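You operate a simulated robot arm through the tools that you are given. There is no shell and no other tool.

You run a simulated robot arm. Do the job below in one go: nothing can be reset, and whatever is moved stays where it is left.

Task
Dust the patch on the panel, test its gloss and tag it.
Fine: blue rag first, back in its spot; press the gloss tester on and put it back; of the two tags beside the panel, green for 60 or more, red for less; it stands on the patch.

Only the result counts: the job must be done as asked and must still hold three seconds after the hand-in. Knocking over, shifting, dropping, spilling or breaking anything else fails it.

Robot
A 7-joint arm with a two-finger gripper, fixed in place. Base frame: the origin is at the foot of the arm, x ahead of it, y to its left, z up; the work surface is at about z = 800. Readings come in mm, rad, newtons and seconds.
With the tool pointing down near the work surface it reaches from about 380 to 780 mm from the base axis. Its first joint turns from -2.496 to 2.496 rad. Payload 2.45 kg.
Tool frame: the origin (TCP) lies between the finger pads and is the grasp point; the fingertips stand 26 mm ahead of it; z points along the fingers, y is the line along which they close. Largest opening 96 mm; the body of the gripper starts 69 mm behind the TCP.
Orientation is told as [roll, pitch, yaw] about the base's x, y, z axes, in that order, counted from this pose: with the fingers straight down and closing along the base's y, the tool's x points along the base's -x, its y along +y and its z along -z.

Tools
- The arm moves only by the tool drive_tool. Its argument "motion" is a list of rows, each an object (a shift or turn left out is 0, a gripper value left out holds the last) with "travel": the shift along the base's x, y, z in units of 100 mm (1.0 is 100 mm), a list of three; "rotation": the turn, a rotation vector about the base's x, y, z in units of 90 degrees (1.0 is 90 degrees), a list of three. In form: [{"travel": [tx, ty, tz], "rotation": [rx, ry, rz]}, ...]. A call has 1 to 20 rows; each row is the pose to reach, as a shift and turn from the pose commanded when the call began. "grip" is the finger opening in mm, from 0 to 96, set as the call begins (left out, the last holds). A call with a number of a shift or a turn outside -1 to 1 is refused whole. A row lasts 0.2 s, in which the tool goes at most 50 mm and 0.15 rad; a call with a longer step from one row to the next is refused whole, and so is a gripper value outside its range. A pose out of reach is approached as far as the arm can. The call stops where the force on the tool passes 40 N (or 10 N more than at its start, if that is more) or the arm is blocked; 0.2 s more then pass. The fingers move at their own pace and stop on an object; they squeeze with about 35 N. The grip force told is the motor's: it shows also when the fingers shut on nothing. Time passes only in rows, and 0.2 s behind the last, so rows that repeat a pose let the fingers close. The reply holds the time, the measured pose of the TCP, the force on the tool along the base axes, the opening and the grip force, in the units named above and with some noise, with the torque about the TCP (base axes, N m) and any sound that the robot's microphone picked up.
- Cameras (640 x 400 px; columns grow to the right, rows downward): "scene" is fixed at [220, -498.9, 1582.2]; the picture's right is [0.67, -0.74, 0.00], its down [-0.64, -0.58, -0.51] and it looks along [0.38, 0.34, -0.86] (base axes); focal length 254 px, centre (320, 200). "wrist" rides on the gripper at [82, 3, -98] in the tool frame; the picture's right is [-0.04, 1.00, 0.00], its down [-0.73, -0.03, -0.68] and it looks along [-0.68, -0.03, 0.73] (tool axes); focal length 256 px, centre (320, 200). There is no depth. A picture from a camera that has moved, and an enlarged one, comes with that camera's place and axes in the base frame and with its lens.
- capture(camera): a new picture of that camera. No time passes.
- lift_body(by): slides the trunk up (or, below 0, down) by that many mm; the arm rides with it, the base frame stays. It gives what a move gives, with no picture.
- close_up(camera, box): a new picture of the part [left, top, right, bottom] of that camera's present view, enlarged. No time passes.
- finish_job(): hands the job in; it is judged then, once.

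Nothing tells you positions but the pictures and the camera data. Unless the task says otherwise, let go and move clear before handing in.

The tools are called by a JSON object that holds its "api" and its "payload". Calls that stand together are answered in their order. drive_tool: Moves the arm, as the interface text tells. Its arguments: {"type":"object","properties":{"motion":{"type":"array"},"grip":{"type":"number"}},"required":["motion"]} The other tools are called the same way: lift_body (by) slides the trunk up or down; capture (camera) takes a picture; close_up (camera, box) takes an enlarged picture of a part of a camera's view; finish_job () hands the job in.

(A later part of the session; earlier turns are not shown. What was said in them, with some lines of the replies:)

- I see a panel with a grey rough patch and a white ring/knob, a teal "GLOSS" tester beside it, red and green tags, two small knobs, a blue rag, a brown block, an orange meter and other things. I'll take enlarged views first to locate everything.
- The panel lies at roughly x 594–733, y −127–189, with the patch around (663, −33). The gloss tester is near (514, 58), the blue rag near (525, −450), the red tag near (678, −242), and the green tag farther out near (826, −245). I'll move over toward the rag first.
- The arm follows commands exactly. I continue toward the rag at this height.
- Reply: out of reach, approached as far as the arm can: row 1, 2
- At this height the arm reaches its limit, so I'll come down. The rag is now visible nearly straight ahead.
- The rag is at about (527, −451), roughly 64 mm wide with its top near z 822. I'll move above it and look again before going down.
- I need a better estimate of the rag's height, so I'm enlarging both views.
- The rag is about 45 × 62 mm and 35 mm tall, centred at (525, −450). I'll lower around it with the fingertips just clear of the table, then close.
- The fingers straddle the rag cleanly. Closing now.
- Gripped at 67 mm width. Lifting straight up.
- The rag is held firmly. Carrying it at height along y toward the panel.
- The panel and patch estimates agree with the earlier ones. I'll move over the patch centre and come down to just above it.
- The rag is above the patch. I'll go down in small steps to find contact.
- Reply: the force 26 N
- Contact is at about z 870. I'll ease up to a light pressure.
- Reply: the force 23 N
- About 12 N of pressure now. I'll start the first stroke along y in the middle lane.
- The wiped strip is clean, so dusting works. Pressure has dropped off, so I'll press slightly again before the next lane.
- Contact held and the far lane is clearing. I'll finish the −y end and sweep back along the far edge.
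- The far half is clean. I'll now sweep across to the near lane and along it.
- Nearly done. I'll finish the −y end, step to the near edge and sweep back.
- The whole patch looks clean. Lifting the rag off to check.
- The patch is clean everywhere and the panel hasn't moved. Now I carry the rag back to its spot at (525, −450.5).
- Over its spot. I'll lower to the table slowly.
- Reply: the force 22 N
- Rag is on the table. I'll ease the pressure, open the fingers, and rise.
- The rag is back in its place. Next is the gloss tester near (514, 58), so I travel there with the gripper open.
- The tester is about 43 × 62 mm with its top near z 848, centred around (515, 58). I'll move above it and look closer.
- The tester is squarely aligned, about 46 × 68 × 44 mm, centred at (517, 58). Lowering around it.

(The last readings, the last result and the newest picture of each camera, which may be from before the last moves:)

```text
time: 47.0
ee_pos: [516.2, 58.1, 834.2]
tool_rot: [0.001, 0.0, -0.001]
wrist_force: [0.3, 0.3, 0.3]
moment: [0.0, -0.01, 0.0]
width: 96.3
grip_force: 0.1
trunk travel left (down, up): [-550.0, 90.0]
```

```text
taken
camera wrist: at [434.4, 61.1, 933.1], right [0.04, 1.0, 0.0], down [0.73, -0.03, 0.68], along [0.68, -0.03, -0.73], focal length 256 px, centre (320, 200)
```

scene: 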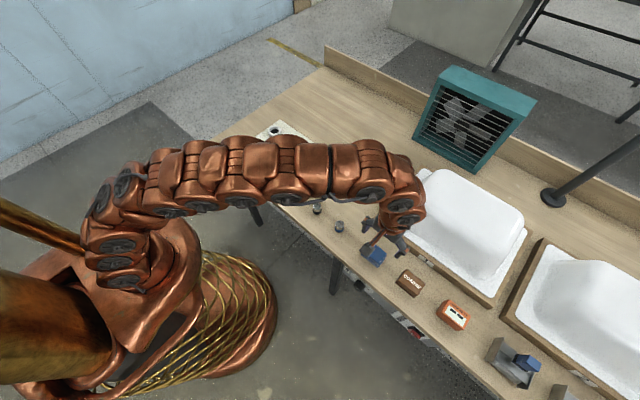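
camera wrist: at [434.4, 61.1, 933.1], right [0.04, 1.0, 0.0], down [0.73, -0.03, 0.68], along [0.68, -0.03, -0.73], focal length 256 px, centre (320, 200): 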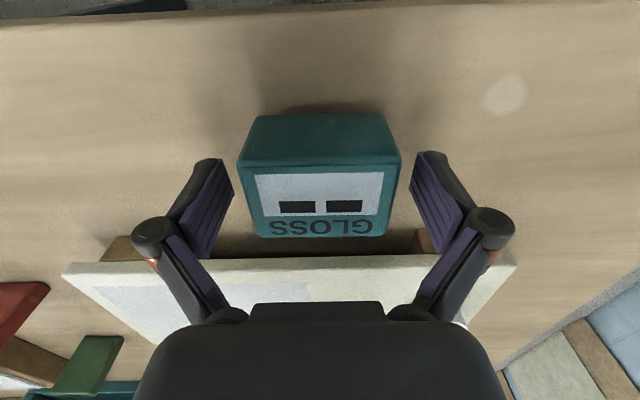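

The fingers straddle the tester. Closing.

{"api": "drive_tool", "payload": {"motion": [{"travel": [0, 0, 0]}, {"travel": [0, 0, 0]}, {"travel": [0, 0, 0]}, {"travel": [0, 0, 0]}, {"travel": [0, 0, 0]}], "grip": 40}}

```text
time: 48.2
ee_pos: [516.4, 57.6, 834.6]
tool_rot: [0.0, 0.001, 0.001]
wrist_force: [-0.3, 0.3, 5.8]
moment: [0.0, 0.08, -0.06]
width: 65.3
grip_force: 35.2
trunk travel left (down, up): [-550.0, 90.0]
```

Held at 65 mm width. Lifting and carrying over the patch centre.

{"api": "drive_tool", "payload": {"motion": [{"travel": [0, 0, 0.2]}, {"travel": [0, 0, 0.6]}, {"travel": [0, 0, 1.0]}, {"travel": [0, 0, 1.0]}]}}

{"api": "drive_tool", "payload": {"motion": [{"travel": [0.4, -0.25, 0]}, {"travel": [0.8, -0.5, 0]}, {"travel": [1.0, -0.7, 0]}, {"travel": [1.0, -0.9, 0]}, {"travel": [1.0, -0.9, 0]}]}}

{"api": "drive_tool", "payload": {"motion": [{"travel": [0.4, 0, 0]}, {"travel": [0.46, 0, -0.2]}, {"travel": [0.46, 0, -0.45]}, {"travel": [0.46, 0, -0.58]}, {"travel": [0.46, 0, -0.58]}]}}

{"api": "capture", "payload": {"camera": "wrist"}}

{"api": "close_up", "payload": {"camera": "scene", "box": [240, 100, 400, 200]}}

```text
time: 49.2
ee_pos: [517.0, 58.6, 934.0]
tool_rot: [0.0, 0.0, -0.001]
wrist_force: [0.5, -0.1, -2.0]
moment: [-0.01, 0.01, 0.0]
width: 65.6
grip_force: 34.7
trunk travel left (down, up): [-550.0, 90.0]
```

```text
time: 50.4
ee_pos: [616.7, -31.1, 934.7]
tool_rot: [-0.001, 0.0, 0.001]
wrist_force: [0.3, -0.5, -0.9]
moment: [-0.02, 0.0, 0.01]
width: 65.4
grip_force: 35.3
trunk travel left (down, up): [-550.0, 90.0]
```

```text
time: 51.6
ee_pos: [663.7, -31.1, 875.6]
tool_rot: [0.0, 0.0, 0.0]
wrist_force: [0.4, 0.2, -1.4]
moment: [0.01, -0.03, 0.02]
width: 65.3
grip_force: 35.0
trunk travel left (down, up): [-550.0, 90.0]
```

```text
taken
camera wrist: at [581.4, -28.5, 974.6], right [0.04, 1.0, 0.0], down [0.73, -0.03, 0.68], along [0.68, -0.03, -0.73], focal length 256 px, centre (320, 200)
```

wrist: 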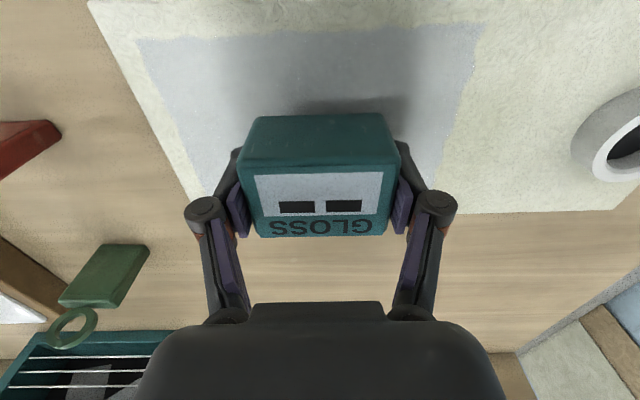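

```text
4.00 times, centred on (320, 150) of scene
camera zoom: at [220.0, -498.9, 1582.2], right [0.67, -0.74, 0.0], down [-0.64, -0.58, -0.51], along [0.38, 0.34, -0.86], focal length 1017 px, centre (320, 400)
```

zoom: 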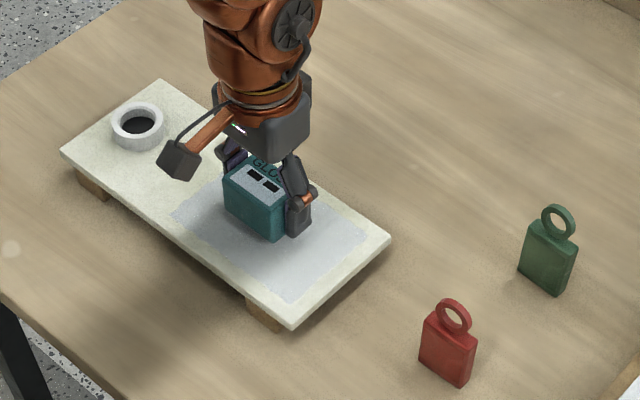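

Positioned over the patch centre. Pressing down in small steps while watching the force and the display.

{"api": "drive_tool", "payload": {"motion": [{"travel": [0, 0, -0.02]}, {"travel": [0, 0, -0.04]}, {"travel": [0, 0, -0.04]}]}}

{"api": "drive_tool", "payload": {"motion": [{"travel": [0, 0, -0.01]}, {"travel": [0, 0, -0.01]}]}}

```text
time: 52.4
ee_pos: [663.0, -30.9, 871.6]
tool_rot: [-0.001, 0.0, -0.001]
wrist_force: [0.1, 0.0, -1.9]
moment: [0.01, -0.01, 0.0]
width: 65.1
grip_force: 34.4
trunk travel left (down, up): [-550.0, 90.0]
```

```text
time: 53.0
ee_pos: [664.3, -30.2, 871.8]
tool_rot: [-0.001, -0.001, -0.001]
wrist_force: [-0.5, -1.2, -2.3]
moment: [-0.02, -0.01, -0.01]
width: 65.4
grip_force: 34.6
trunk travel left (down, up): [-550.0, 90.0]
```

{"api": "drive_tool", "payload": {"motion": [{"travel": [0, 0, -0.01]}, {"travel": [0, 0, -0.01]}]}}

{"api": "drive_tool", "payload": {"motion": [{"travel": [0, 0, -0.01]}, {"travel": [0, 0, -0.01]}]}}

{"api": "close_up", "payload": {"camera": "wrist", "box": [220, 90, 420, 250]}}

```text
time: 53.6
ee_pos: [664.1, -31.5, 869.7]
tool_rot: [-0.001, 0.001, 0.0]
wrist_force: [0.4, 0.2, 1.7]
moment: [0.03, 0.03, -0.04]
width: 65.5
grip_force: 35.0
trunk travel left (down, up): [-550.0, 90.0]
```

```text
time: 54.2
ee_pos: [663.3, -31.4, 870.1]
tool_rot: [0.001, -0.002, 0.001]
wrist_force: [0.8, 2.0, 16.1]
moment: [0.04, 0.36, -0.02]
width: 65.3
grip_force: 35.4
trunk travel left (down, up): [-550.0, 90.0]
```

```text
2.50 times, centred on (320, 170) of wrist
camera zoom: at [580.6, -28.4, 969.1], right [0.04, 1.0, 0.0], down [0.73, -0.03, 0.68], along [0.68, -0.03, -0.73], focal length 640 px, centre (320, 275)
```

zoom: 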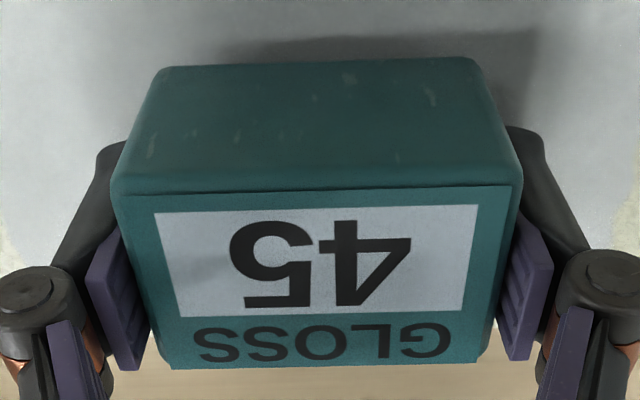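

A reading has appeared, which looks like 45 seen upside down. I'll hold a moment longer and confirm from the scene camera.

{"api": "drive_tool", "payload": {"motion": [{"travel": [0, 0, 0]}, {"travel": [0, 0, 0]}, {"travel": [0, 0, 0]}, {"travel": [0, 0, 0]}, {"travel": [0, 0, 0]}]}}

{"api": "close_up", "payload": {"camera": "wrist", "box": [220, 90, 420, 250]}}

{"api": "close_up", "payload": {"camera": "scene", "box": [280, 130, 328, 160]}}

```text
time: 55.4
ee_pos: [663.4, -30.9, 869.9]
tool_rot: [-0.001, -0.001, 0.0]
wrist_force: [6.1, 1.9, 21.7]
moment: [0.08, -0.18, -0.1]
width: 65.6
grip_force: 34.8
trunk travel left (down, up): [-550.0, 90.0]
```

```text
2.50 times, centred on (320, 170) of wrist
camera zoom: at [580.5, -28.4, 968.6], right [0.04, 1.0, 0.0], down [0.73, -0.03, 0.68], along [0.68, -0.03, -0.73], focal length 640 px, centre (320, 275)
```

zoom: 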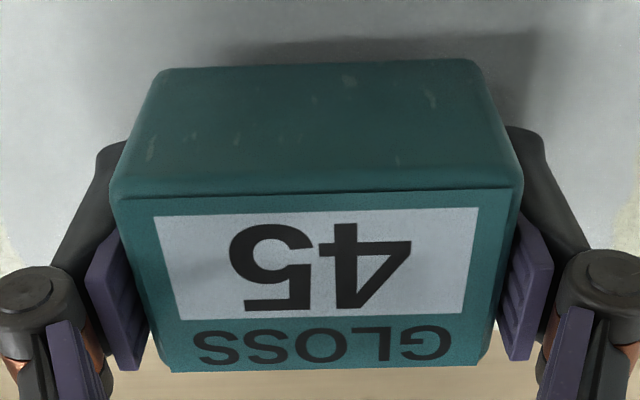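

```text
13.33 times, centred on (304, 145) of scene
camera zoom: at [220.0, -498.9, 1582.2], right [0.67, -0.74, 0.0], down [-0.64, -0.58, -0.51], along [0.38, 0.34, -0.86], focal length 3391 px, centre (533, 933)
```

zoom: 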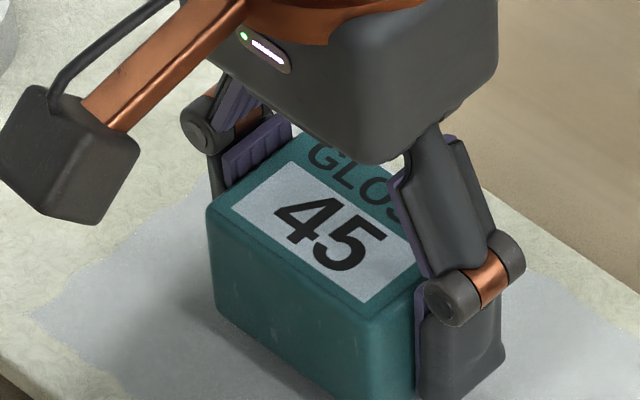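

The reading is clearly 45, less than 60, so the red tag is needed. Now I put the tester back where it stood.

{"api": "drive_tool", "payload": {"motion": [{"travel": [0, 0, 0.1]}, {"travel": [0, 0, 0.4]}, {"travel": [0, 0, 0.65]}, {"travel": [-0.3, 0, 0.65]}, {"travel": [-0.46, 0, 0.65]}]}}

{"api": "drive_tool", "payload": {"motion": [{"travel": [-0.4, 0.3, 0]}, {"travel": [-0.8, 0.6, 0]}, {"travel": [-1.0, 0.9, 0]}, {"travel": [-1.0, 0.9, 0]}]}}

{"api": "drive_tool", "payload": {"motion": [{"travel": [0, 0, -0.4]}, {"travel": [0, 0, -0.8]}, {"travel": [0, 0, -0.9]}, {"travel": [0, 0, -0.95]}, {"travel": [0, 0, -0.97]}, {"travel": [0, 0, -0.97]}]}}

{"api": "capture", "payload": {"camera": "wrist"}}

```text
time: 56.6
ee_pos: [616.4, -33.0, 935.3]
tool_rot: [0.001, 0.001, 0.0]
wrist_force: [0.6, 0.1, -2.6]
moment: [0.01, 0.02, -0.04]
width: 65.3
grip_force: 34.6
trunk travel left (down, up): [-550.0, 90.0]
```

```text
time: 57.6
ee_pos: [518.3, 58.7, 933.3]
tool_rot: [0.0, -0.002, 0.002]
wrist_force: [0.1, 0.2, -1.8]
moment: [0.01, 0.02, 0.01]
width: 65.4
grip_force: 35.3
trunk travel left (down, up): [-550.0, 90.0]
```

```text
time: 59.0
ee_pos: [517.5, 58.3, 836.4]
tool_rot: [-0.001, 0.001, 0.0]
wrist_force: [-0.1, 1.0, -2.1]
moment: [-0.02, -0.01, 0.02]
width: 65.0
grip_force: 34.4
trunk travel left (down, up): [-550.0, 90.0]
```

```text
taken
camera wrist: at [435.3, 60.9, 936.0], right [0.04, 1.0, 0.0], down [0.73, -0.03, 0.68], along [0.68, -0.03, -0.73], focal length 256 px, centre (320, 200)
```

wrist: 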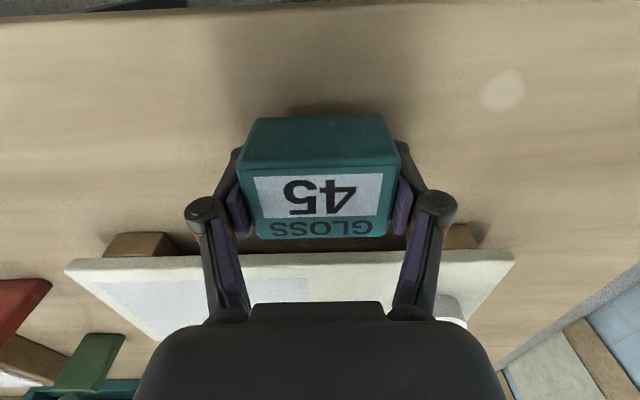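

Just above its spot. Lowering by 1 mm steps until it touches.

{"api": "drive_tool", "payload": {"motion": [{"travel": [0, 0, -0.01]}, {"travel": [0, 0, -0.02]}, {"travel": [0, 0, -0.02]}]}}

{"api": "drive_tool", "payload": {"motion": [{"travel": [0, 0, -0.01]}, {"travel": [0, 0, -0.01]}]}}

```text
time: 59.8
ee_pos: [517.1, 57.9, 835.9]
tool_rot: [0.0, 0.0, -0.001]
wrist_force: [0.4, -0.8, -1.6]
moment: [-0.02, -0.01, -0.01]
width: 65.5
grip_force: 35.5
trunk travel left (down, up): [-550.0, 90.0]
```

```text
time: 60.4
ee_pos: [517.9, 56.9, 834.4]
tool_rot: [0.001, 0.0, 0.0]
wrist_force: [0.2, -0.2, -1.4]
moment: [-0.03, 0.01, 0.02]
width: 65.6
grip_force: 34.7
trunk travel left (down, up): [-550.0, 90.0]
```

{"api": "drive_tool", "payload": {"motion": [{"travel": [0, 0, -0.01]}, {"travel": [0, 0, -0.01]}]}}

```text
time: 61.0
ee_pos: [517.7, 57.1, 833.8]
tool_rot: [0.001, -0.002, 0.0]
wrist_force: [-0.6, 0.4, 9.4]
moment: [-0.09, -0.07, 0.0]
width: 65.6
grip_force: 34.9
trunk travel left (down, up): [-550.0, 90.0]
```

The tester is resting on the table. Opening and rising.

{"api": "drive_tool", "payload": {"motion": [{"travel": [0, 0, 0]}, {"travel": [0, 0, 0]}, {"travel": [0, 0, 0]}, {"travel": [0, 0, 0]}], "grip": 96}}

{"api": "drive_tool", "payload": {"motion": [{"travel": [0, 0, 0.2]}, {"travel": [0, 0, 0.6]}, {"travel": [0, 0, 1.0]}, {"travel": [0, 0, 1.0]}]}}

{"api": "capture", "payload": {"camera": "wrist"}}

{"api": "close_up", "payload": {"camera": "scene", "box": [330, 140, 394, 204]}}

{"api": "close_up", "payload": {"camera": "scene", "box": [220, 130, 316, 190]}}

```text
time: 62.0
ee_pos: [517.6, 58.3, 833.3]
tool_rot: [0.0, 0.001, 0.0]
wrist_force: [-1.2, 0.6, 1.1]
moment: [0.01, 0.01, 0.02]
width: 95.8
grip_force: 0.1
trunk travel left (down, up): [-550.0, 90.0]
```

```text
time: 63.0
ee_pos: [517.9, 58.4, 933.5]
tool_rot: [0.0, 0.002, -0.001]
wrist_force: [0.3, 1.1, 0.6]
moment: [0.03, -0.01, -0.03]
width: 95.9
grip_force: 0.1
trunk travel left (down, up): [-550.0, 90.0]
```

```text
taken
camera wrist: at [435.3, 61.6, 1032.8], right [0.04, 1.0, 0.0], down [0.73, -0.03, 0.68], along [0.68, -0.03, -0.73], focal length 256 px, centre (320, 200)
```

wrist: 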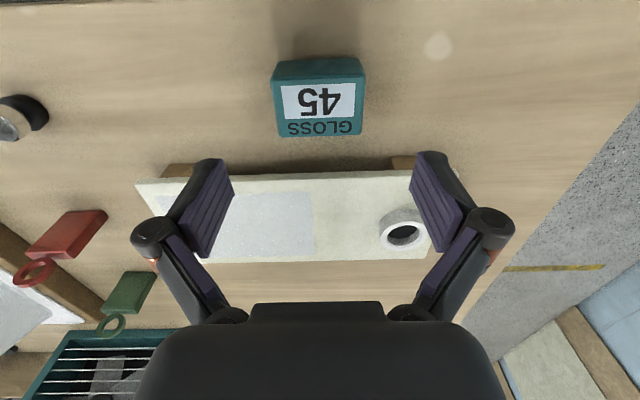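

```text
6.25 times, centred on (362, 172) of scene
camera zoom: at [220.0, -498.9, 1582.2], right [0.67, -0.74, 0.0], down [-0.64, -0.58, -0.51], along [0.38, 0.34, -0.86], focal length 1590 px, centre (58, 375)
```

zoom: 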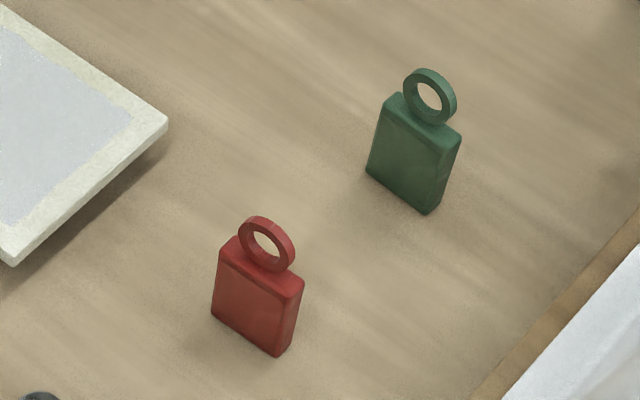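

```text
6.67 times, centred on (268, 160) of scene
camera zoom: at [220.0, -498.9, 1582.2], right [0.67, -0.74, 0.0], down [-0.64, -0.58, -0.51], along [0.38, 0.34, -0.86], focal length 1695 px, centre (667, 467)
```

zoom: 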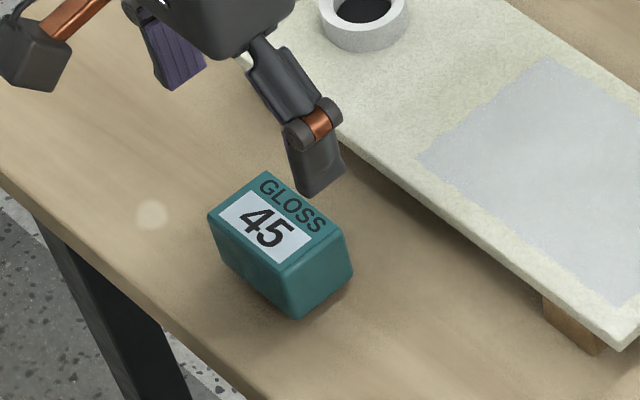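

The tester is back exactly where it stood. The red tag stands near (664, −250), about 45 mm wide along y and 13 mm thick, with its ring top near z 900. I'll rise and move towards it.

{"api": "drive_tool", "payload": {"motion": [{"travel": [0, 0, 0.4]}, {"travel": [0, -0.4, 0.5]}, {"travel": [0, -0.85, 0.5]}, {"travel": [0, -1.0, 0.5]}]}}

{"api": "drive_tool", "payload": {"motion": [{"travel": [0, -0.45, 0]}, {"travel": [0, -0.9, 0]}, {"travel": [0, -1.0, 0]}]}}

{"api": "drive_tool", "payload": {"motion": [{"travel": [0.2, -0.4, 0]}, {"travel": [0.4, -0.8, 0]}, {"travel": [0.6, -1.0, 0]}, {"travel": [0.6, -1.0, 0]}]}}

{"api": "capture", "payload": {"camera": "wrist"}}

{"api": "capture", "payload": {"camera": "scene"}}

```text
time: 64.0
ee_pos: [516.9, -41.6, 982.9]
tool_rot: [0.0, 0.001, 0.0]
wrist_force: [-0.4, -0.2, 0.4]
moment: [-0.02, -0.01, -0.04]
width: 96.3
grip_force: 0.1
trunk travel left (down, up): [-550.0, 90.0]
```

```text
time: 64.8
ee_pos: [516.3, -142.4, 984.6]
tool_rot: [0.0, 0.0, 0.0]
wrist_force: [-0.2, -0.7, -0.1]
moment: [-0.01, 0.01, -0.01]
width: 95.8
grip_force: 0.1
trunk travel left (down, up): [-550.0, 90.0]
```

```text
time: 65.8
ee_pos: [576.9, -243.4, 981.8]
tool_rot: [0.001, 0.002, 0.001]
wrist_force: [0.2, 0.3, 0.3]
moment: [0.02, 0.02, 0.0]
width: 96.0
grip_force: 0.0
trunk travel left (down, up): [-550.0, 90.0]
```

```text
taken
camera wrist: at [494.6, -239.9, 1081.7], right [0.04, 1.0, 0.0], down [0.73, -0.03, 0.68], along [0.68, -0.03, -0.73], focal length 256 px, centre (320, 200)
```

wrist: 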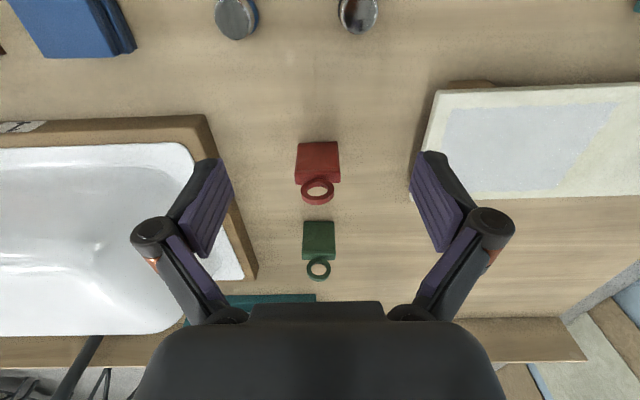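

```text
taken
```

scene: 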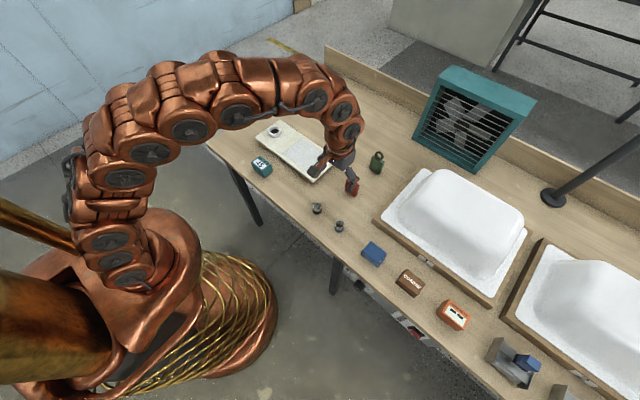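

{"api": "close_up", "payload": {"camera": "wrist", "box": [260, 120, 380, 220]}}

{"api": "close_up", "payload": {"camera": "scene", "box": [330, 160, 378, 205]}}

```text
4.00 times, centred on (320, 170) of wrist
camera zoom: at [494.6, -239.9, 1081.7], right [0.04, 1.0, 0.0], down [0.73, -0.03, 0.68], along [0.68, -0.03, -0.73], focal length 1024 px, centre (320, 320)
```

zoom: 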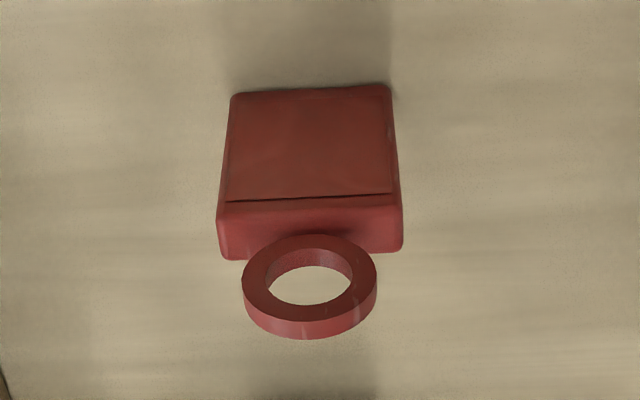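

```text
8.89 times, centred on (354, 182) of scene
camera zoom: at [220.0, -498.9, 1582.2], right [0.67, -0.74, 0.0], down [-0.64, -0.58, -0.51], along [0.38, 0.34, -0.86], focal length 2261 px, centre (18, 356)
```

zoom: 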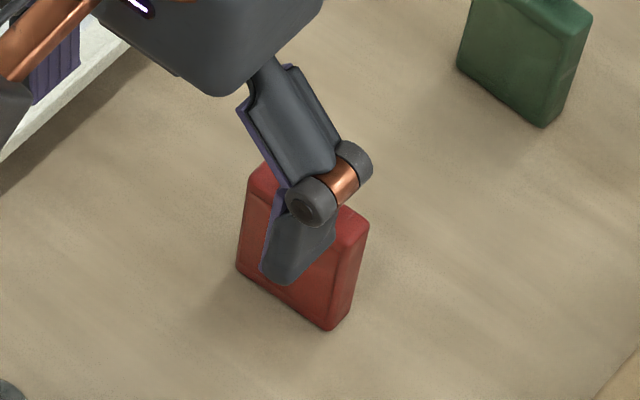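

The red tag is upright and square to the frame, centred at about (666, −250). Its body top is near z 863 and its ring top near z 902. I'll move straight above it.

{"api": "drive_tool", "payload": {"motion": [{"travel": [0.45, -0.04, 0]}, {"travel": [0.89, -0.07, 0]}, {"travel": [0.89, -0.07, 0]}, {"travel": [0.89, -0.07, 0]}]}}

{"api": "capture", "payload": {"camera": "wrist"}}

```text
time: 66.8
ee_pos: [664.8, -249.4, 984.2]
tool_rot: [0.002, -0.001, 0.0]
wrist_force: [0.2, 0.0, -0.4]
moment: [0.04, -0.01, 0.0]
width: 96.0
grip_force: 0.1
trunk travel left (down, up): [-550.0, 90.0]
```

```text
taken
camera wrist: at [583.6, -246.3, 1081.8], right [0.04, 1.0, 0.0], down [0.73, -0.03, 0.68], along [0.68, -0.03, -0.73], focal length 256 px, centre (320, 200)
```

wrist: 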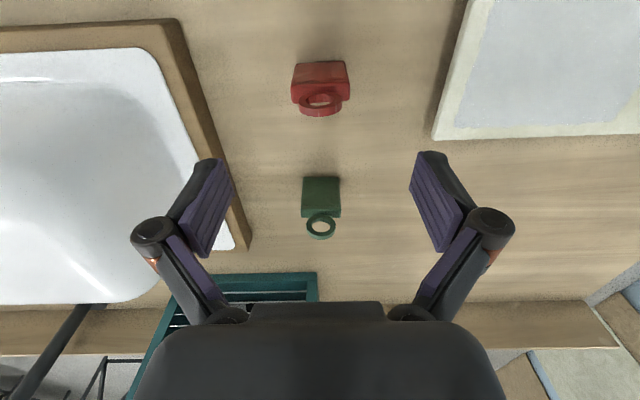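

Reach is fine. Lowering partway so the fingers straddle the ring, then checking.

{"api": "drive_tool", "payload": {"motion": [{"travel": [0.005, 0, -0.3]}, {"travel": [0.01, 0, -0.55]}, {"travel": [0.01, 0, -0.65]}, {"travel": [0.01, 0, -0.65]}]}}

{"api": "capture", "payload": {"camera": "wrist"}}

{"api": "close_up", "payload": {"camera": "scene", "box": [310, 130, 406, 205]}}

```text
time: 67.8
ee_pos: [666.5, -249.9, 917.7]
tool_rot: [0.0, 0.0, -0.001]
wrist_force: [-0.6, 0.5, -0.1]
moment: [0.02, 0.01, -0.02]
width: 96.0
grip_force: 0.0
trunk travel left (down, up): [-550.0, 90.0]
```

```text
taken
camera wrist: at [584.8, -245.7, 1017.2], right [0.04, 1.0, 0.0], down [0.73, -0.03, 0.68], along [0.68, -0.03, -0.73], focal length 256 px, centre (320, 200)
```

wrist: 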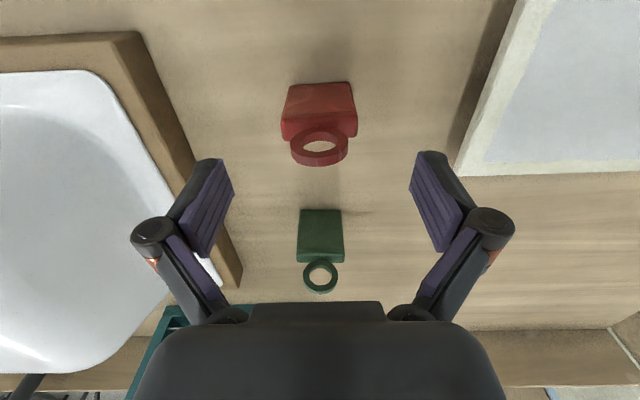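

```text
5.33 times, centred on (358, 168) of scene
camera zoom: at [220.0, -498.9, 1582.2], right [0.67, -0.74, 0.0], down [-0.64, -0.58, -0.51], along [0.38, 0.34, -0.86], focal length 1356 px, centre (117, 373)
```

zoom: 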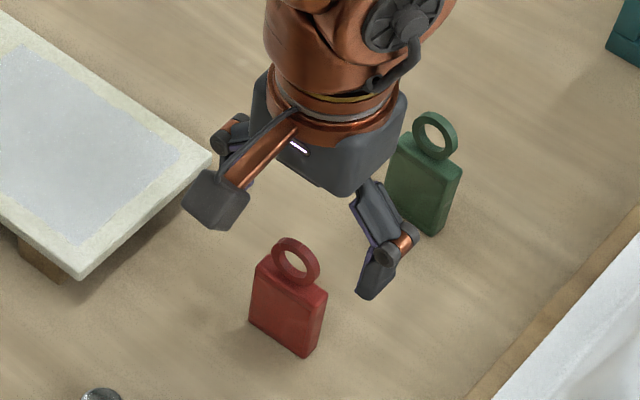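

Aligned. Continuing down to the gripping height on the tag's body (TCP ≈ 852).

{"api": "drive_tool", "payload": {"motion": [{"travel": [0, 0, -0.2]}, {"travel": [0, 0, -0.4]}, {"travel": [0, 0, -0.55]}, {"travel": [0, 0, -0.65]}, {"travel": [0, 0, -0.65]}]}}

{"api": "capture", "payload": {"camera": "wrist"}}

{"api": "close_up", "payload": {"camera": "scene", "box": [310, 130, 406, 205]}}

```text
time: 69.0
ee_pos: [667.1, -249.4, 853.6]
tool_rot: [0.0, 0.0, 0.002]
wrist_force: [0.0, -0.1, 0.0]
moment: [0.0, 0.02, -0.05]
width: 95.9
grip_force: 0.1
trunk travel left (down, up): [-550.0, 90.0]
```

```text
taken
camera wrist: at [584.7, -246.2, 952.8], right [0.04, 1.0, 0.0], down [0.73, -0.03, 0.68], along [0.68, -0.03, -0.73], focal length 256 px, centre (320, 200)
```

wrist: 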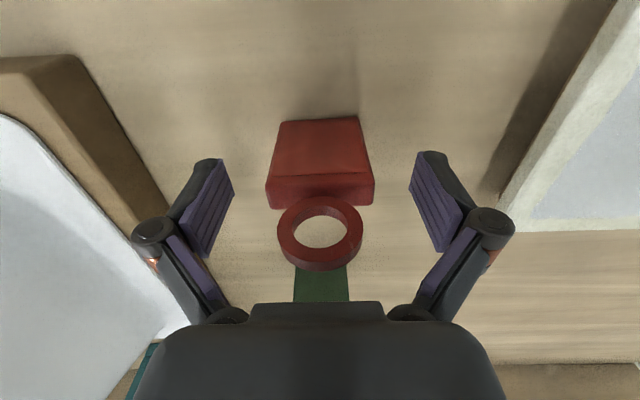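

```text
5.33 times, centred on (358, 168) of scene
camera zoom: at [220.0, -498.9, 1582.2], right [0.67, -0.74, 0.0], down [-0.64, -0.58, -0.51], along [0.38, 0.34, -0.86], focal length 1356 px, centre (117, 373)
```

zoom: 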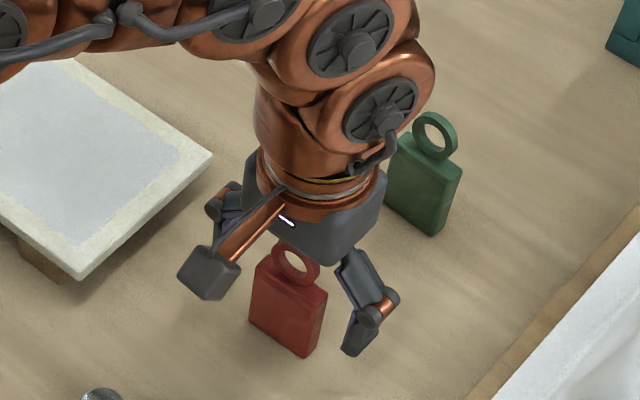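

The tag is centred between the fingers. Closing on it.

{"api": "drive_tool", "payload": {"motion": [{"travel": [0, 0, 0]}, {"travel": [0, 0, 0]}, {"travel": [0, 0, 0]}, {"travel": [0, 0, 0]}, {"travel": [0, 0, 0]}, {"travel": [0, 0, 0]}], "grip": 30}}

{"api": "capture", "payload": {"camera": "wrist"}}

```text
time: 70.4
ee_pos: [667.5, -249.6, 853.4]
tool_rot: [-0.001, 0.001, -0.001]
wrist_force: [0.3, -0.1, 1.7]
moment: [-0.01, -0.04, 0.0]
width: 48.9
grip_force: 35.2
trunk travel left (down, up): [-550.0, 90.0]
```

```text
taken
camera wrist: at [584.6, -246.1, 952.7], right [0.04, 1.0, 0.0], down [0.73, -0.03, 0.68], along [0.68, -0.03, -0.73], focal length 256 px, centre (320, 200)
```

wrist: 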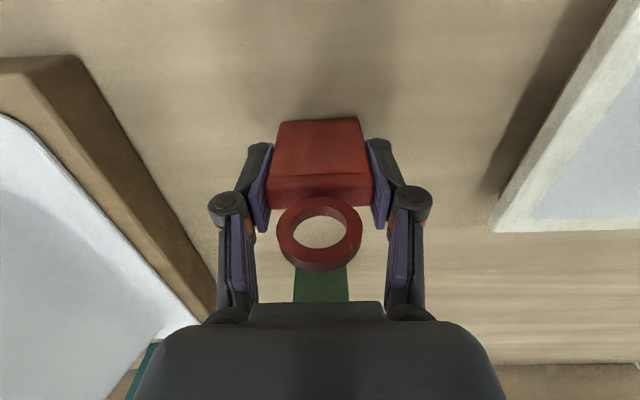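

Held at 48.9 mm. Lifting and carrying it over the patch.

{"api": "drive_tool", "payload": {"motion": [{"travel": [0, 0, 0.15]}, {"travel": [0, 0, 0.5]}, {"travel": [0, 0, 0.9]}, {"travel": [0, 0, 0.9]}]}}

{"api": "drive_tool", "payload": {"motion": [{"travel": [0, 0.3, 0]}, {"travel": [0, 0.6, 0]}, {"travel": [0, 0.9, 0]}, {"travel": [0, 1.0, 0]}]}}

{"api": "drive_tool", "payload": {"motion": [{"travel": [0, 0.3, 0]}, {"travel": [0, 0.6, 0]}, {"travel": [-0.02, 0.9, 0]}, {"travel": [-0.03, 1.0, 0]}, {"travel": [-0.03, 1.0, 0]}]}}

{"api": "drive_tool", "payload": {"motion": [{"travel": [0, 0.15, 0]}, {"travel": [0, 0.15, -0.2]}, {"travel": [0, 0.15, -0.4]}, {"travel": [0, 0.15, -0.45]}, {"travel": [0, 0.15, -0.45]}]}}

{"api": "capture", "payload": {"camera": "wrist"}}

{"api": "close_up", "payload": {"camera": "scene", "box": [240, 100, 400, 200]}}

```text
time: 71.4
ee_pos: [666.8, -248.7, 943.3]
tool_rot: [0.001, -0.001, -0.001]
wrist_force: [0.1, -1.1, -0.1]
moment: [0.03, -0.01, 0.02]
width: 48.5
grip_force: 35.0
trunk travel left (down, up): [-550.0, 90.0]
```

```text
time: 72.4
ee_pos: [667.4, -149.3, 942.8]
tool_rot: [0.001, 0.0, 0.0]
wrist_force: [0.2, 0.0, 0.0]
moment: [-0.04, 0.02, 0.03]
width: 48.5
grip_force: 35.5
trunk travel left (down, up): [-550.0, 90.0]
```

```text
time: 73.6
ee_pos: [664.3, -48.8, 942.5]
tool_rot: [-0.001, 0.001, 0.0]
wrist_force: [-0.1, -0.1, -0.6]
moment: [0.02, 0.03, 0.01]
width: 49.0
grip_force: 35.2
trunk travel left (down, up): [-550.0, 90.0]
```

```text
time: 74.8
ee_pos: [664.5, -33.2, 897.8]
tool_rot: [0.001, 0.001, -0.001]
wrist_force: [-0.1, 0.2, -0.3]
moment: [-0.03, -0.03, -0.03]
width: 48.7
grip_force: 36.2
trunk travel left (down, up): [-550.0, 90.0]
```

```text
taken
camera wrist: at [582.0, -31.2, 996.9], right [0.04, 1.0, 0.0], down [0.73, -0.03, 0.68], along [0.68, -0.03, -0.73], focal length 256 px, centre (320, 200)
```

wrist: 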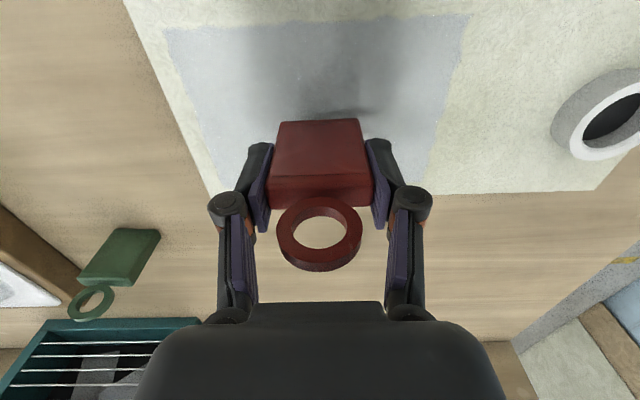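

```text
4.00 times, centred on (320, 150) of scene
camera zoom: at [220.0, -498.9, 1582.2], right [0.67, -0.74, 0.0], down [-0.64, -0.58, -0.51], along [0.38, 0.34, -0.86], focal length 1017 px, centre (320, 400)
```

zoom: 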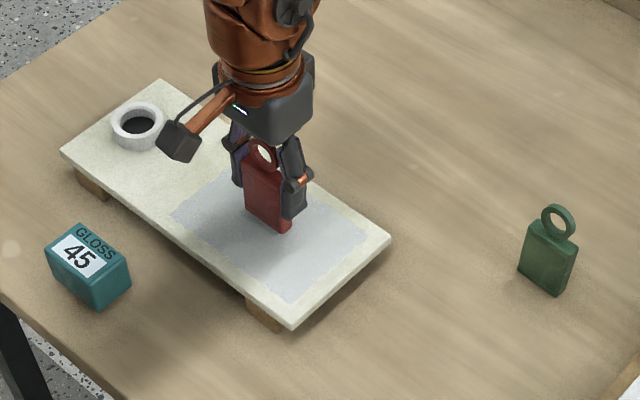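

The tag is above the middle of the patch. Lowering slowly to contact, expected near z 890.

{"api": "drive_tool", "payload": {"motion": [{"travel": [0, 0, -0.03]}, {"travel": [0, 0, -0.06]}, {"travel": [0, 0, -0.06]}]}}

{"api": "drive_tool", "payload": {"motion": [{"travel": [0, 0, -0.01]}, {"travel": [0, 0, -0.01]}]}}

{"api": "drive_tool", "payload": {"motion": [{"travel": [0, 0, -0.01]}, {"travel": [0, 0, -0.01]}]}}

```text
time: 75.6
ee_pos: [664.7, -34.0, 892.7]
tool_rot: [-0.001, 0.0, 0.001]
wrist_force: [-0.2, -0.3, -0.8]
moment: [-0.01, 0.02, 0.02]
width: 48.7
grip_force: 34.9
trunk travel left (down, up): [-550.0, 90.0]
```

```text
time: 76.2
ee_pos: [663.8, -34.4, 891.4]
tool_rot: [0.0, -0.002, 0.0]
wrist_force: [0.0, -0.3, -0.3]
moment: [0.01, -0.01, 0.0]
width: 48.7
grip_force: 35.3
trunk travel left (down, up): [-550.0, 90.0]
```

```text
time: 76.8
ee_pos: [663.4, -34.3, 889.3]
tool_rot: [0.0, 0.001, 0.0]
wrist_force: [0.1, -0.2, 0.3]
moment: [0.02, 0.03, -0.01]
width: 48.6
grip_force: 34.9
trunk travel left (down, up): [-550.0, 90.0]
```

{"api": "drive_tool", "payload": {"motion": [{"travel": [0, 0, -0.01]}, {"travel": [0, 0, -0.01]}]}}

```text
time: 77.4
ee_pos: [665.2, -34.4, 889.6]
tool_rot: [0.0, 0.001, 0.0]
wrist_force: [-0.2, -0.2, 3.7]
moment: [-0.06, 0.03, 0.06]
width: 49.0
grip_force: 34.8
trunk travel left (down, up): [-550.0, 90.0]
```

Contact made. A touch more pressure to seat it flat, then a look before releasing.

{"api": "drive_tool", "payload": {"motion": [{"travel": [0, 0, -0.004]}, {"travel": [0, 0, -0.004]}]}}

{"api": "close_up", "payload": {"camera": "scene", "box": [270, 115, 350, 165]}}

```text
time: 78.0
ee_pos: [665.4, -32.5, 889.4]
tool_rot: [-0.001, -0.003, 0.002]
wrist_force: [-1.5, -0.3, 9.9]
moment: [-0.03, 0.14, 0.03]
width: 48.8
grip_force: 34.5
trunk travel left (down, up): [-550.0, 90.0]
```

```text
8.00 times, centred on (310, 140) of scene
camera zoom: at [220.0, -498.9, 1582.2], right [0.67, -0.74, 0.0], down [-0.64, -0.58, -0.51], along [0.38, 0.34, -0.86], focal length 2034 px, centre (400, 680)
```

zoom: 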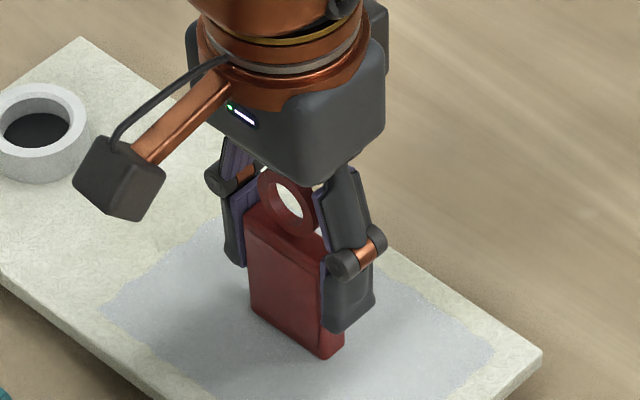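

The tag stands flat and upright on the patch. Opening the fingers.

{"api": "drive_tool", "payload": {"motion": [{"travel": [0, 0, 0]}, {"travel": [0, 0, 0]}, {"travel": [0, 0, 0]}, {"travel": [0, 0, 0]}, {"travel": [0, 0, 0]}], "grip": 96}}

{"api": "capture", "payload": {"camera": "wrist"}}

```text
time: 79.2
ee_pos: [665.0, -35.6, 890.0]
tool_rot: [-0.001, 0.0, 0.0]
wrist_force: [0.2, 0.4, -0.5]
moment: [-0.02, 0.01, 0.03]
width: 96.2
grip_force: 0.0
trunk travel left (down, up): [-550.0, 90.0]
```

```text
taken
camera wrist: at [582.1, -31.1, 988.0], right [0.04, 1.0, 0.0], down [0.73, -0.03, 0.68], along [0.68, -0.03, -0.73], focal length 256 px, centre (320, 200)
```

wrist: 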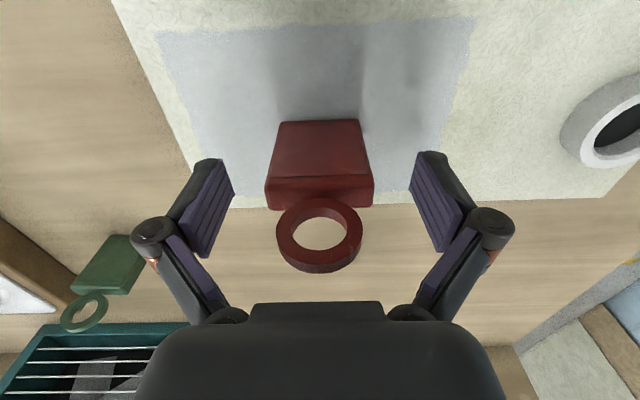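

The tag stands freely between the open fingers. I'll rise straight up and then draw back.

{"api": "drive_tool", "payload": {"motion": [{"travel": [0, 0, 0.15]}, {"travel": [0, 0, 0.5]}, {"travel": [0, 0, 0.95]}, {"travel": [0, 0, 1.0]}]}}

{"api": "drive_tool", "payload": {"motion": [{"travel": [-0.4, 0, 0.3]}, {"travel": [-0.8, 0, 0.6]}, {"travel": [-1.0, 0.2, 0.8]}, {"travel": [-1.0, 0.2, 0.8]}]}}

{"api": "drive_tool", "payload": {"motion": [{"travel": [-0.4, 0.2, 0.2]}, {"travel": [-0.6, 0.5, 0.5]}, {"travel": [-0.6, 0.9, 0.7]}, {"travel": [-0.6, 0.9, 0.7]}, {"travel": [-0.6, 0.9, 0.7]}]}}

{"api": "capture", "payload": {"camera": "scene"}}

{"api": "close_up", "payload": {"camera": "scene", "box": [240, 100, 400, 200]}}

{"api": "capture", "payload": {"camera": "wrist"}}

{"api": "close_up", "payload": {"camera": "scene", "box": [300, 180, 500, 305]}}

```text
time: 80.2
ee_pos: [663.7, -33.5, 991.3]
tool_rot: [-0.001, 0.001, 0.0]
wrist_force: [0.1, 0.2, 0.4]
moment: [-0.01, -0.05, -0.01]
width: 96.2
grip_force: 0.0
trunk travel left (down, up): [-550.0, 90.0]
```

```text
time: 81.2
ee_pos: [562.2, -14.0, 1069.1]
tool_rot: [0.0, 0.0, 0.001]
wrist_force: [1.1, -0.5, -0.4]
moment: [0.0, -0.01, 0.01]
width: 96.0
grip_force: 0.0
trunk travel left (down, up): [-550.0, 90.0]
```

```text
time: 82.4
ee_pos: [504.9, 76.0, 1137.7]
tool_rot: [0.001, -0.001, -0.001]
wrist_force: [0.1, 0.0, 0.3]
moment: [0.01, 0.0, 0.01]
width: 95.9
grip_force: 0.0
trunk travel left (down, up): [-550.0, 90.0]
```

```text
taken
```

scene: 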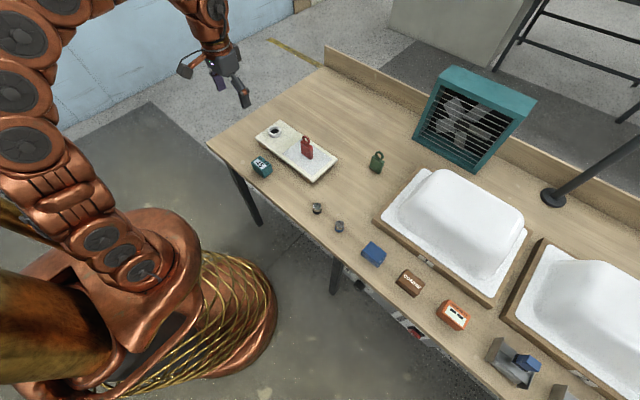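

```text
4.00 times, centred on (320, 150) of scene
camera zoom: at [220.0, -498.9, 1582.2], right [0.67, -0.74, 0.0], down [-0.64, -0.58, -0.51], along [0.38, 0.34, -0.86], focal length 1017 px, centre (320, 400)
```

zoom: 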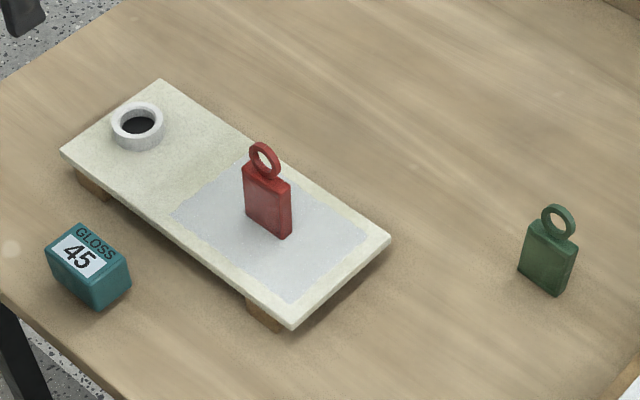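

```text
taken
camera wrist: at [421.9, 78.5, 1236.5], right [0.04, 1.0, 0.0], down [0.73, -0.03, 0.68], along [0.68, -0.03, -0.73], focal length 256 px, centre (320, 200)
```

wrist: 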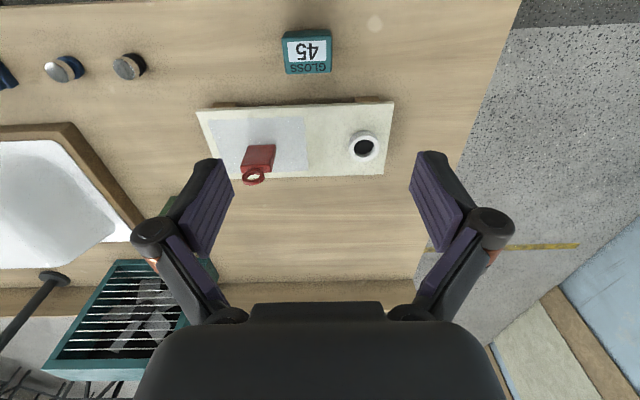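

```text
3.20 times, centred on (400, 242) of scene
camera zoom: at [220.0, -498.9, 1582.2], right [0.67, -0.74, 0.0], down [-0.64, -0.58, -0.51], along [0.38, 0.34, -0.86], focal length 814 px, centre (64, 64)
```

zoom: 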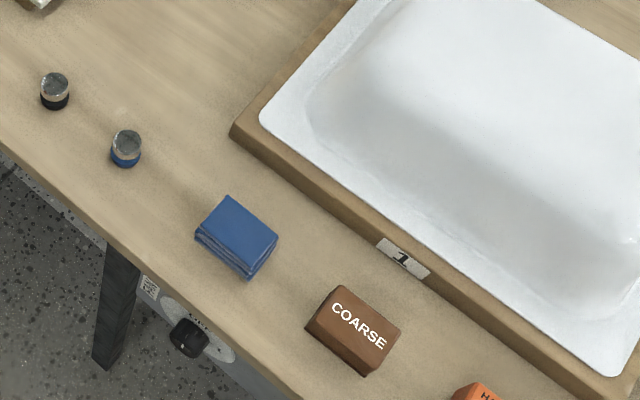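

Everything looks in place. One last enlarged check of the patch for leftover dust and the tag's stance.

{"api": "close_up", "payload": {"camera": "scene", "box": [275, 125, 347, 185]}}

{"api": "close_up", "payload": {"camera": "wrist", "box": [180, 90, 410, 200]}}

```text
6.67 times, centred on (311, 155) of scene
camera zoom: at [220.0, -498.9, 1582.2], right [0.67, -0.74, 0.0], down [-0.64, -0.58, -0.51], along [0.38, 0.34, -0.86], focal length 1695 px, centre (380, 500)
```

zoom: 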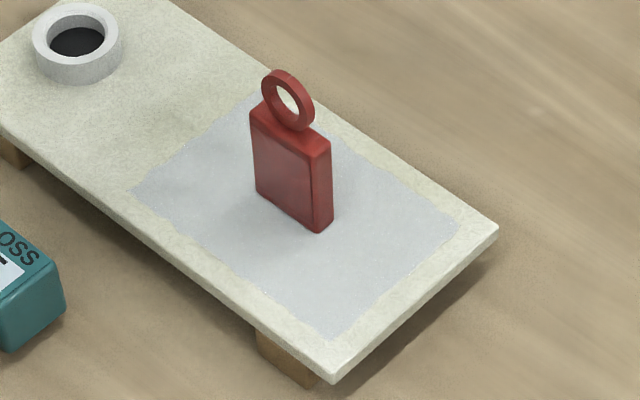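

```text
2.78 times, centred on (295, 145) of wrist
camera zoom: at [421.9, 78.5, 1236.5], right [0.04, 1.0, 0.0], down [0.73, -0.03, 0.68], along [0.68, -0.03, -0.73], focal length 712 px, centre (390, 353)
```

zoom: 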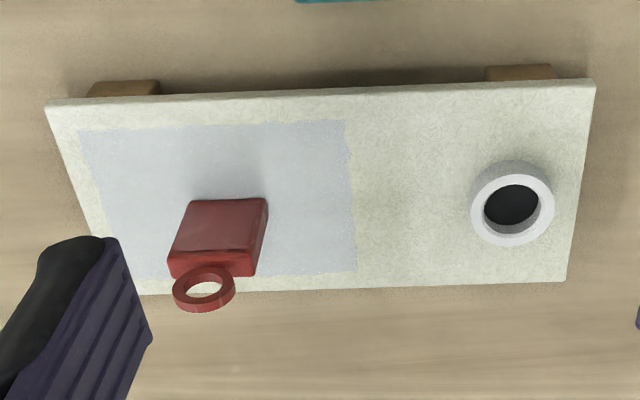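

The patch is clean, the red tag stands upright on it for the reading of 45, and the rag and tester are back in their spots. The arm is clear, so I'm handing in.

{"api": "finish_job", "payload": {}}

```text
The job is handed in.
```

The patch is dusted, its gloss tested at 45, and the red tag stands on it. The job is handed in, but no verdict came back.

- **Dusting:** I wiped the whole patch with the blue rag. No dust shows in the close-ups, and the rag is back in its spot.
- **Gloss test:** I pressed the tester on the middle of the patch, and both cameras showed 45. The tester is back where it stood.
- **Tag:** 45 is under 60, so I used the red tag. It stands upright near the centre of the patch, and the green tag was left alone.

In the last pictures nothing else looked moved or knocked over, and the arm was clear of the table.
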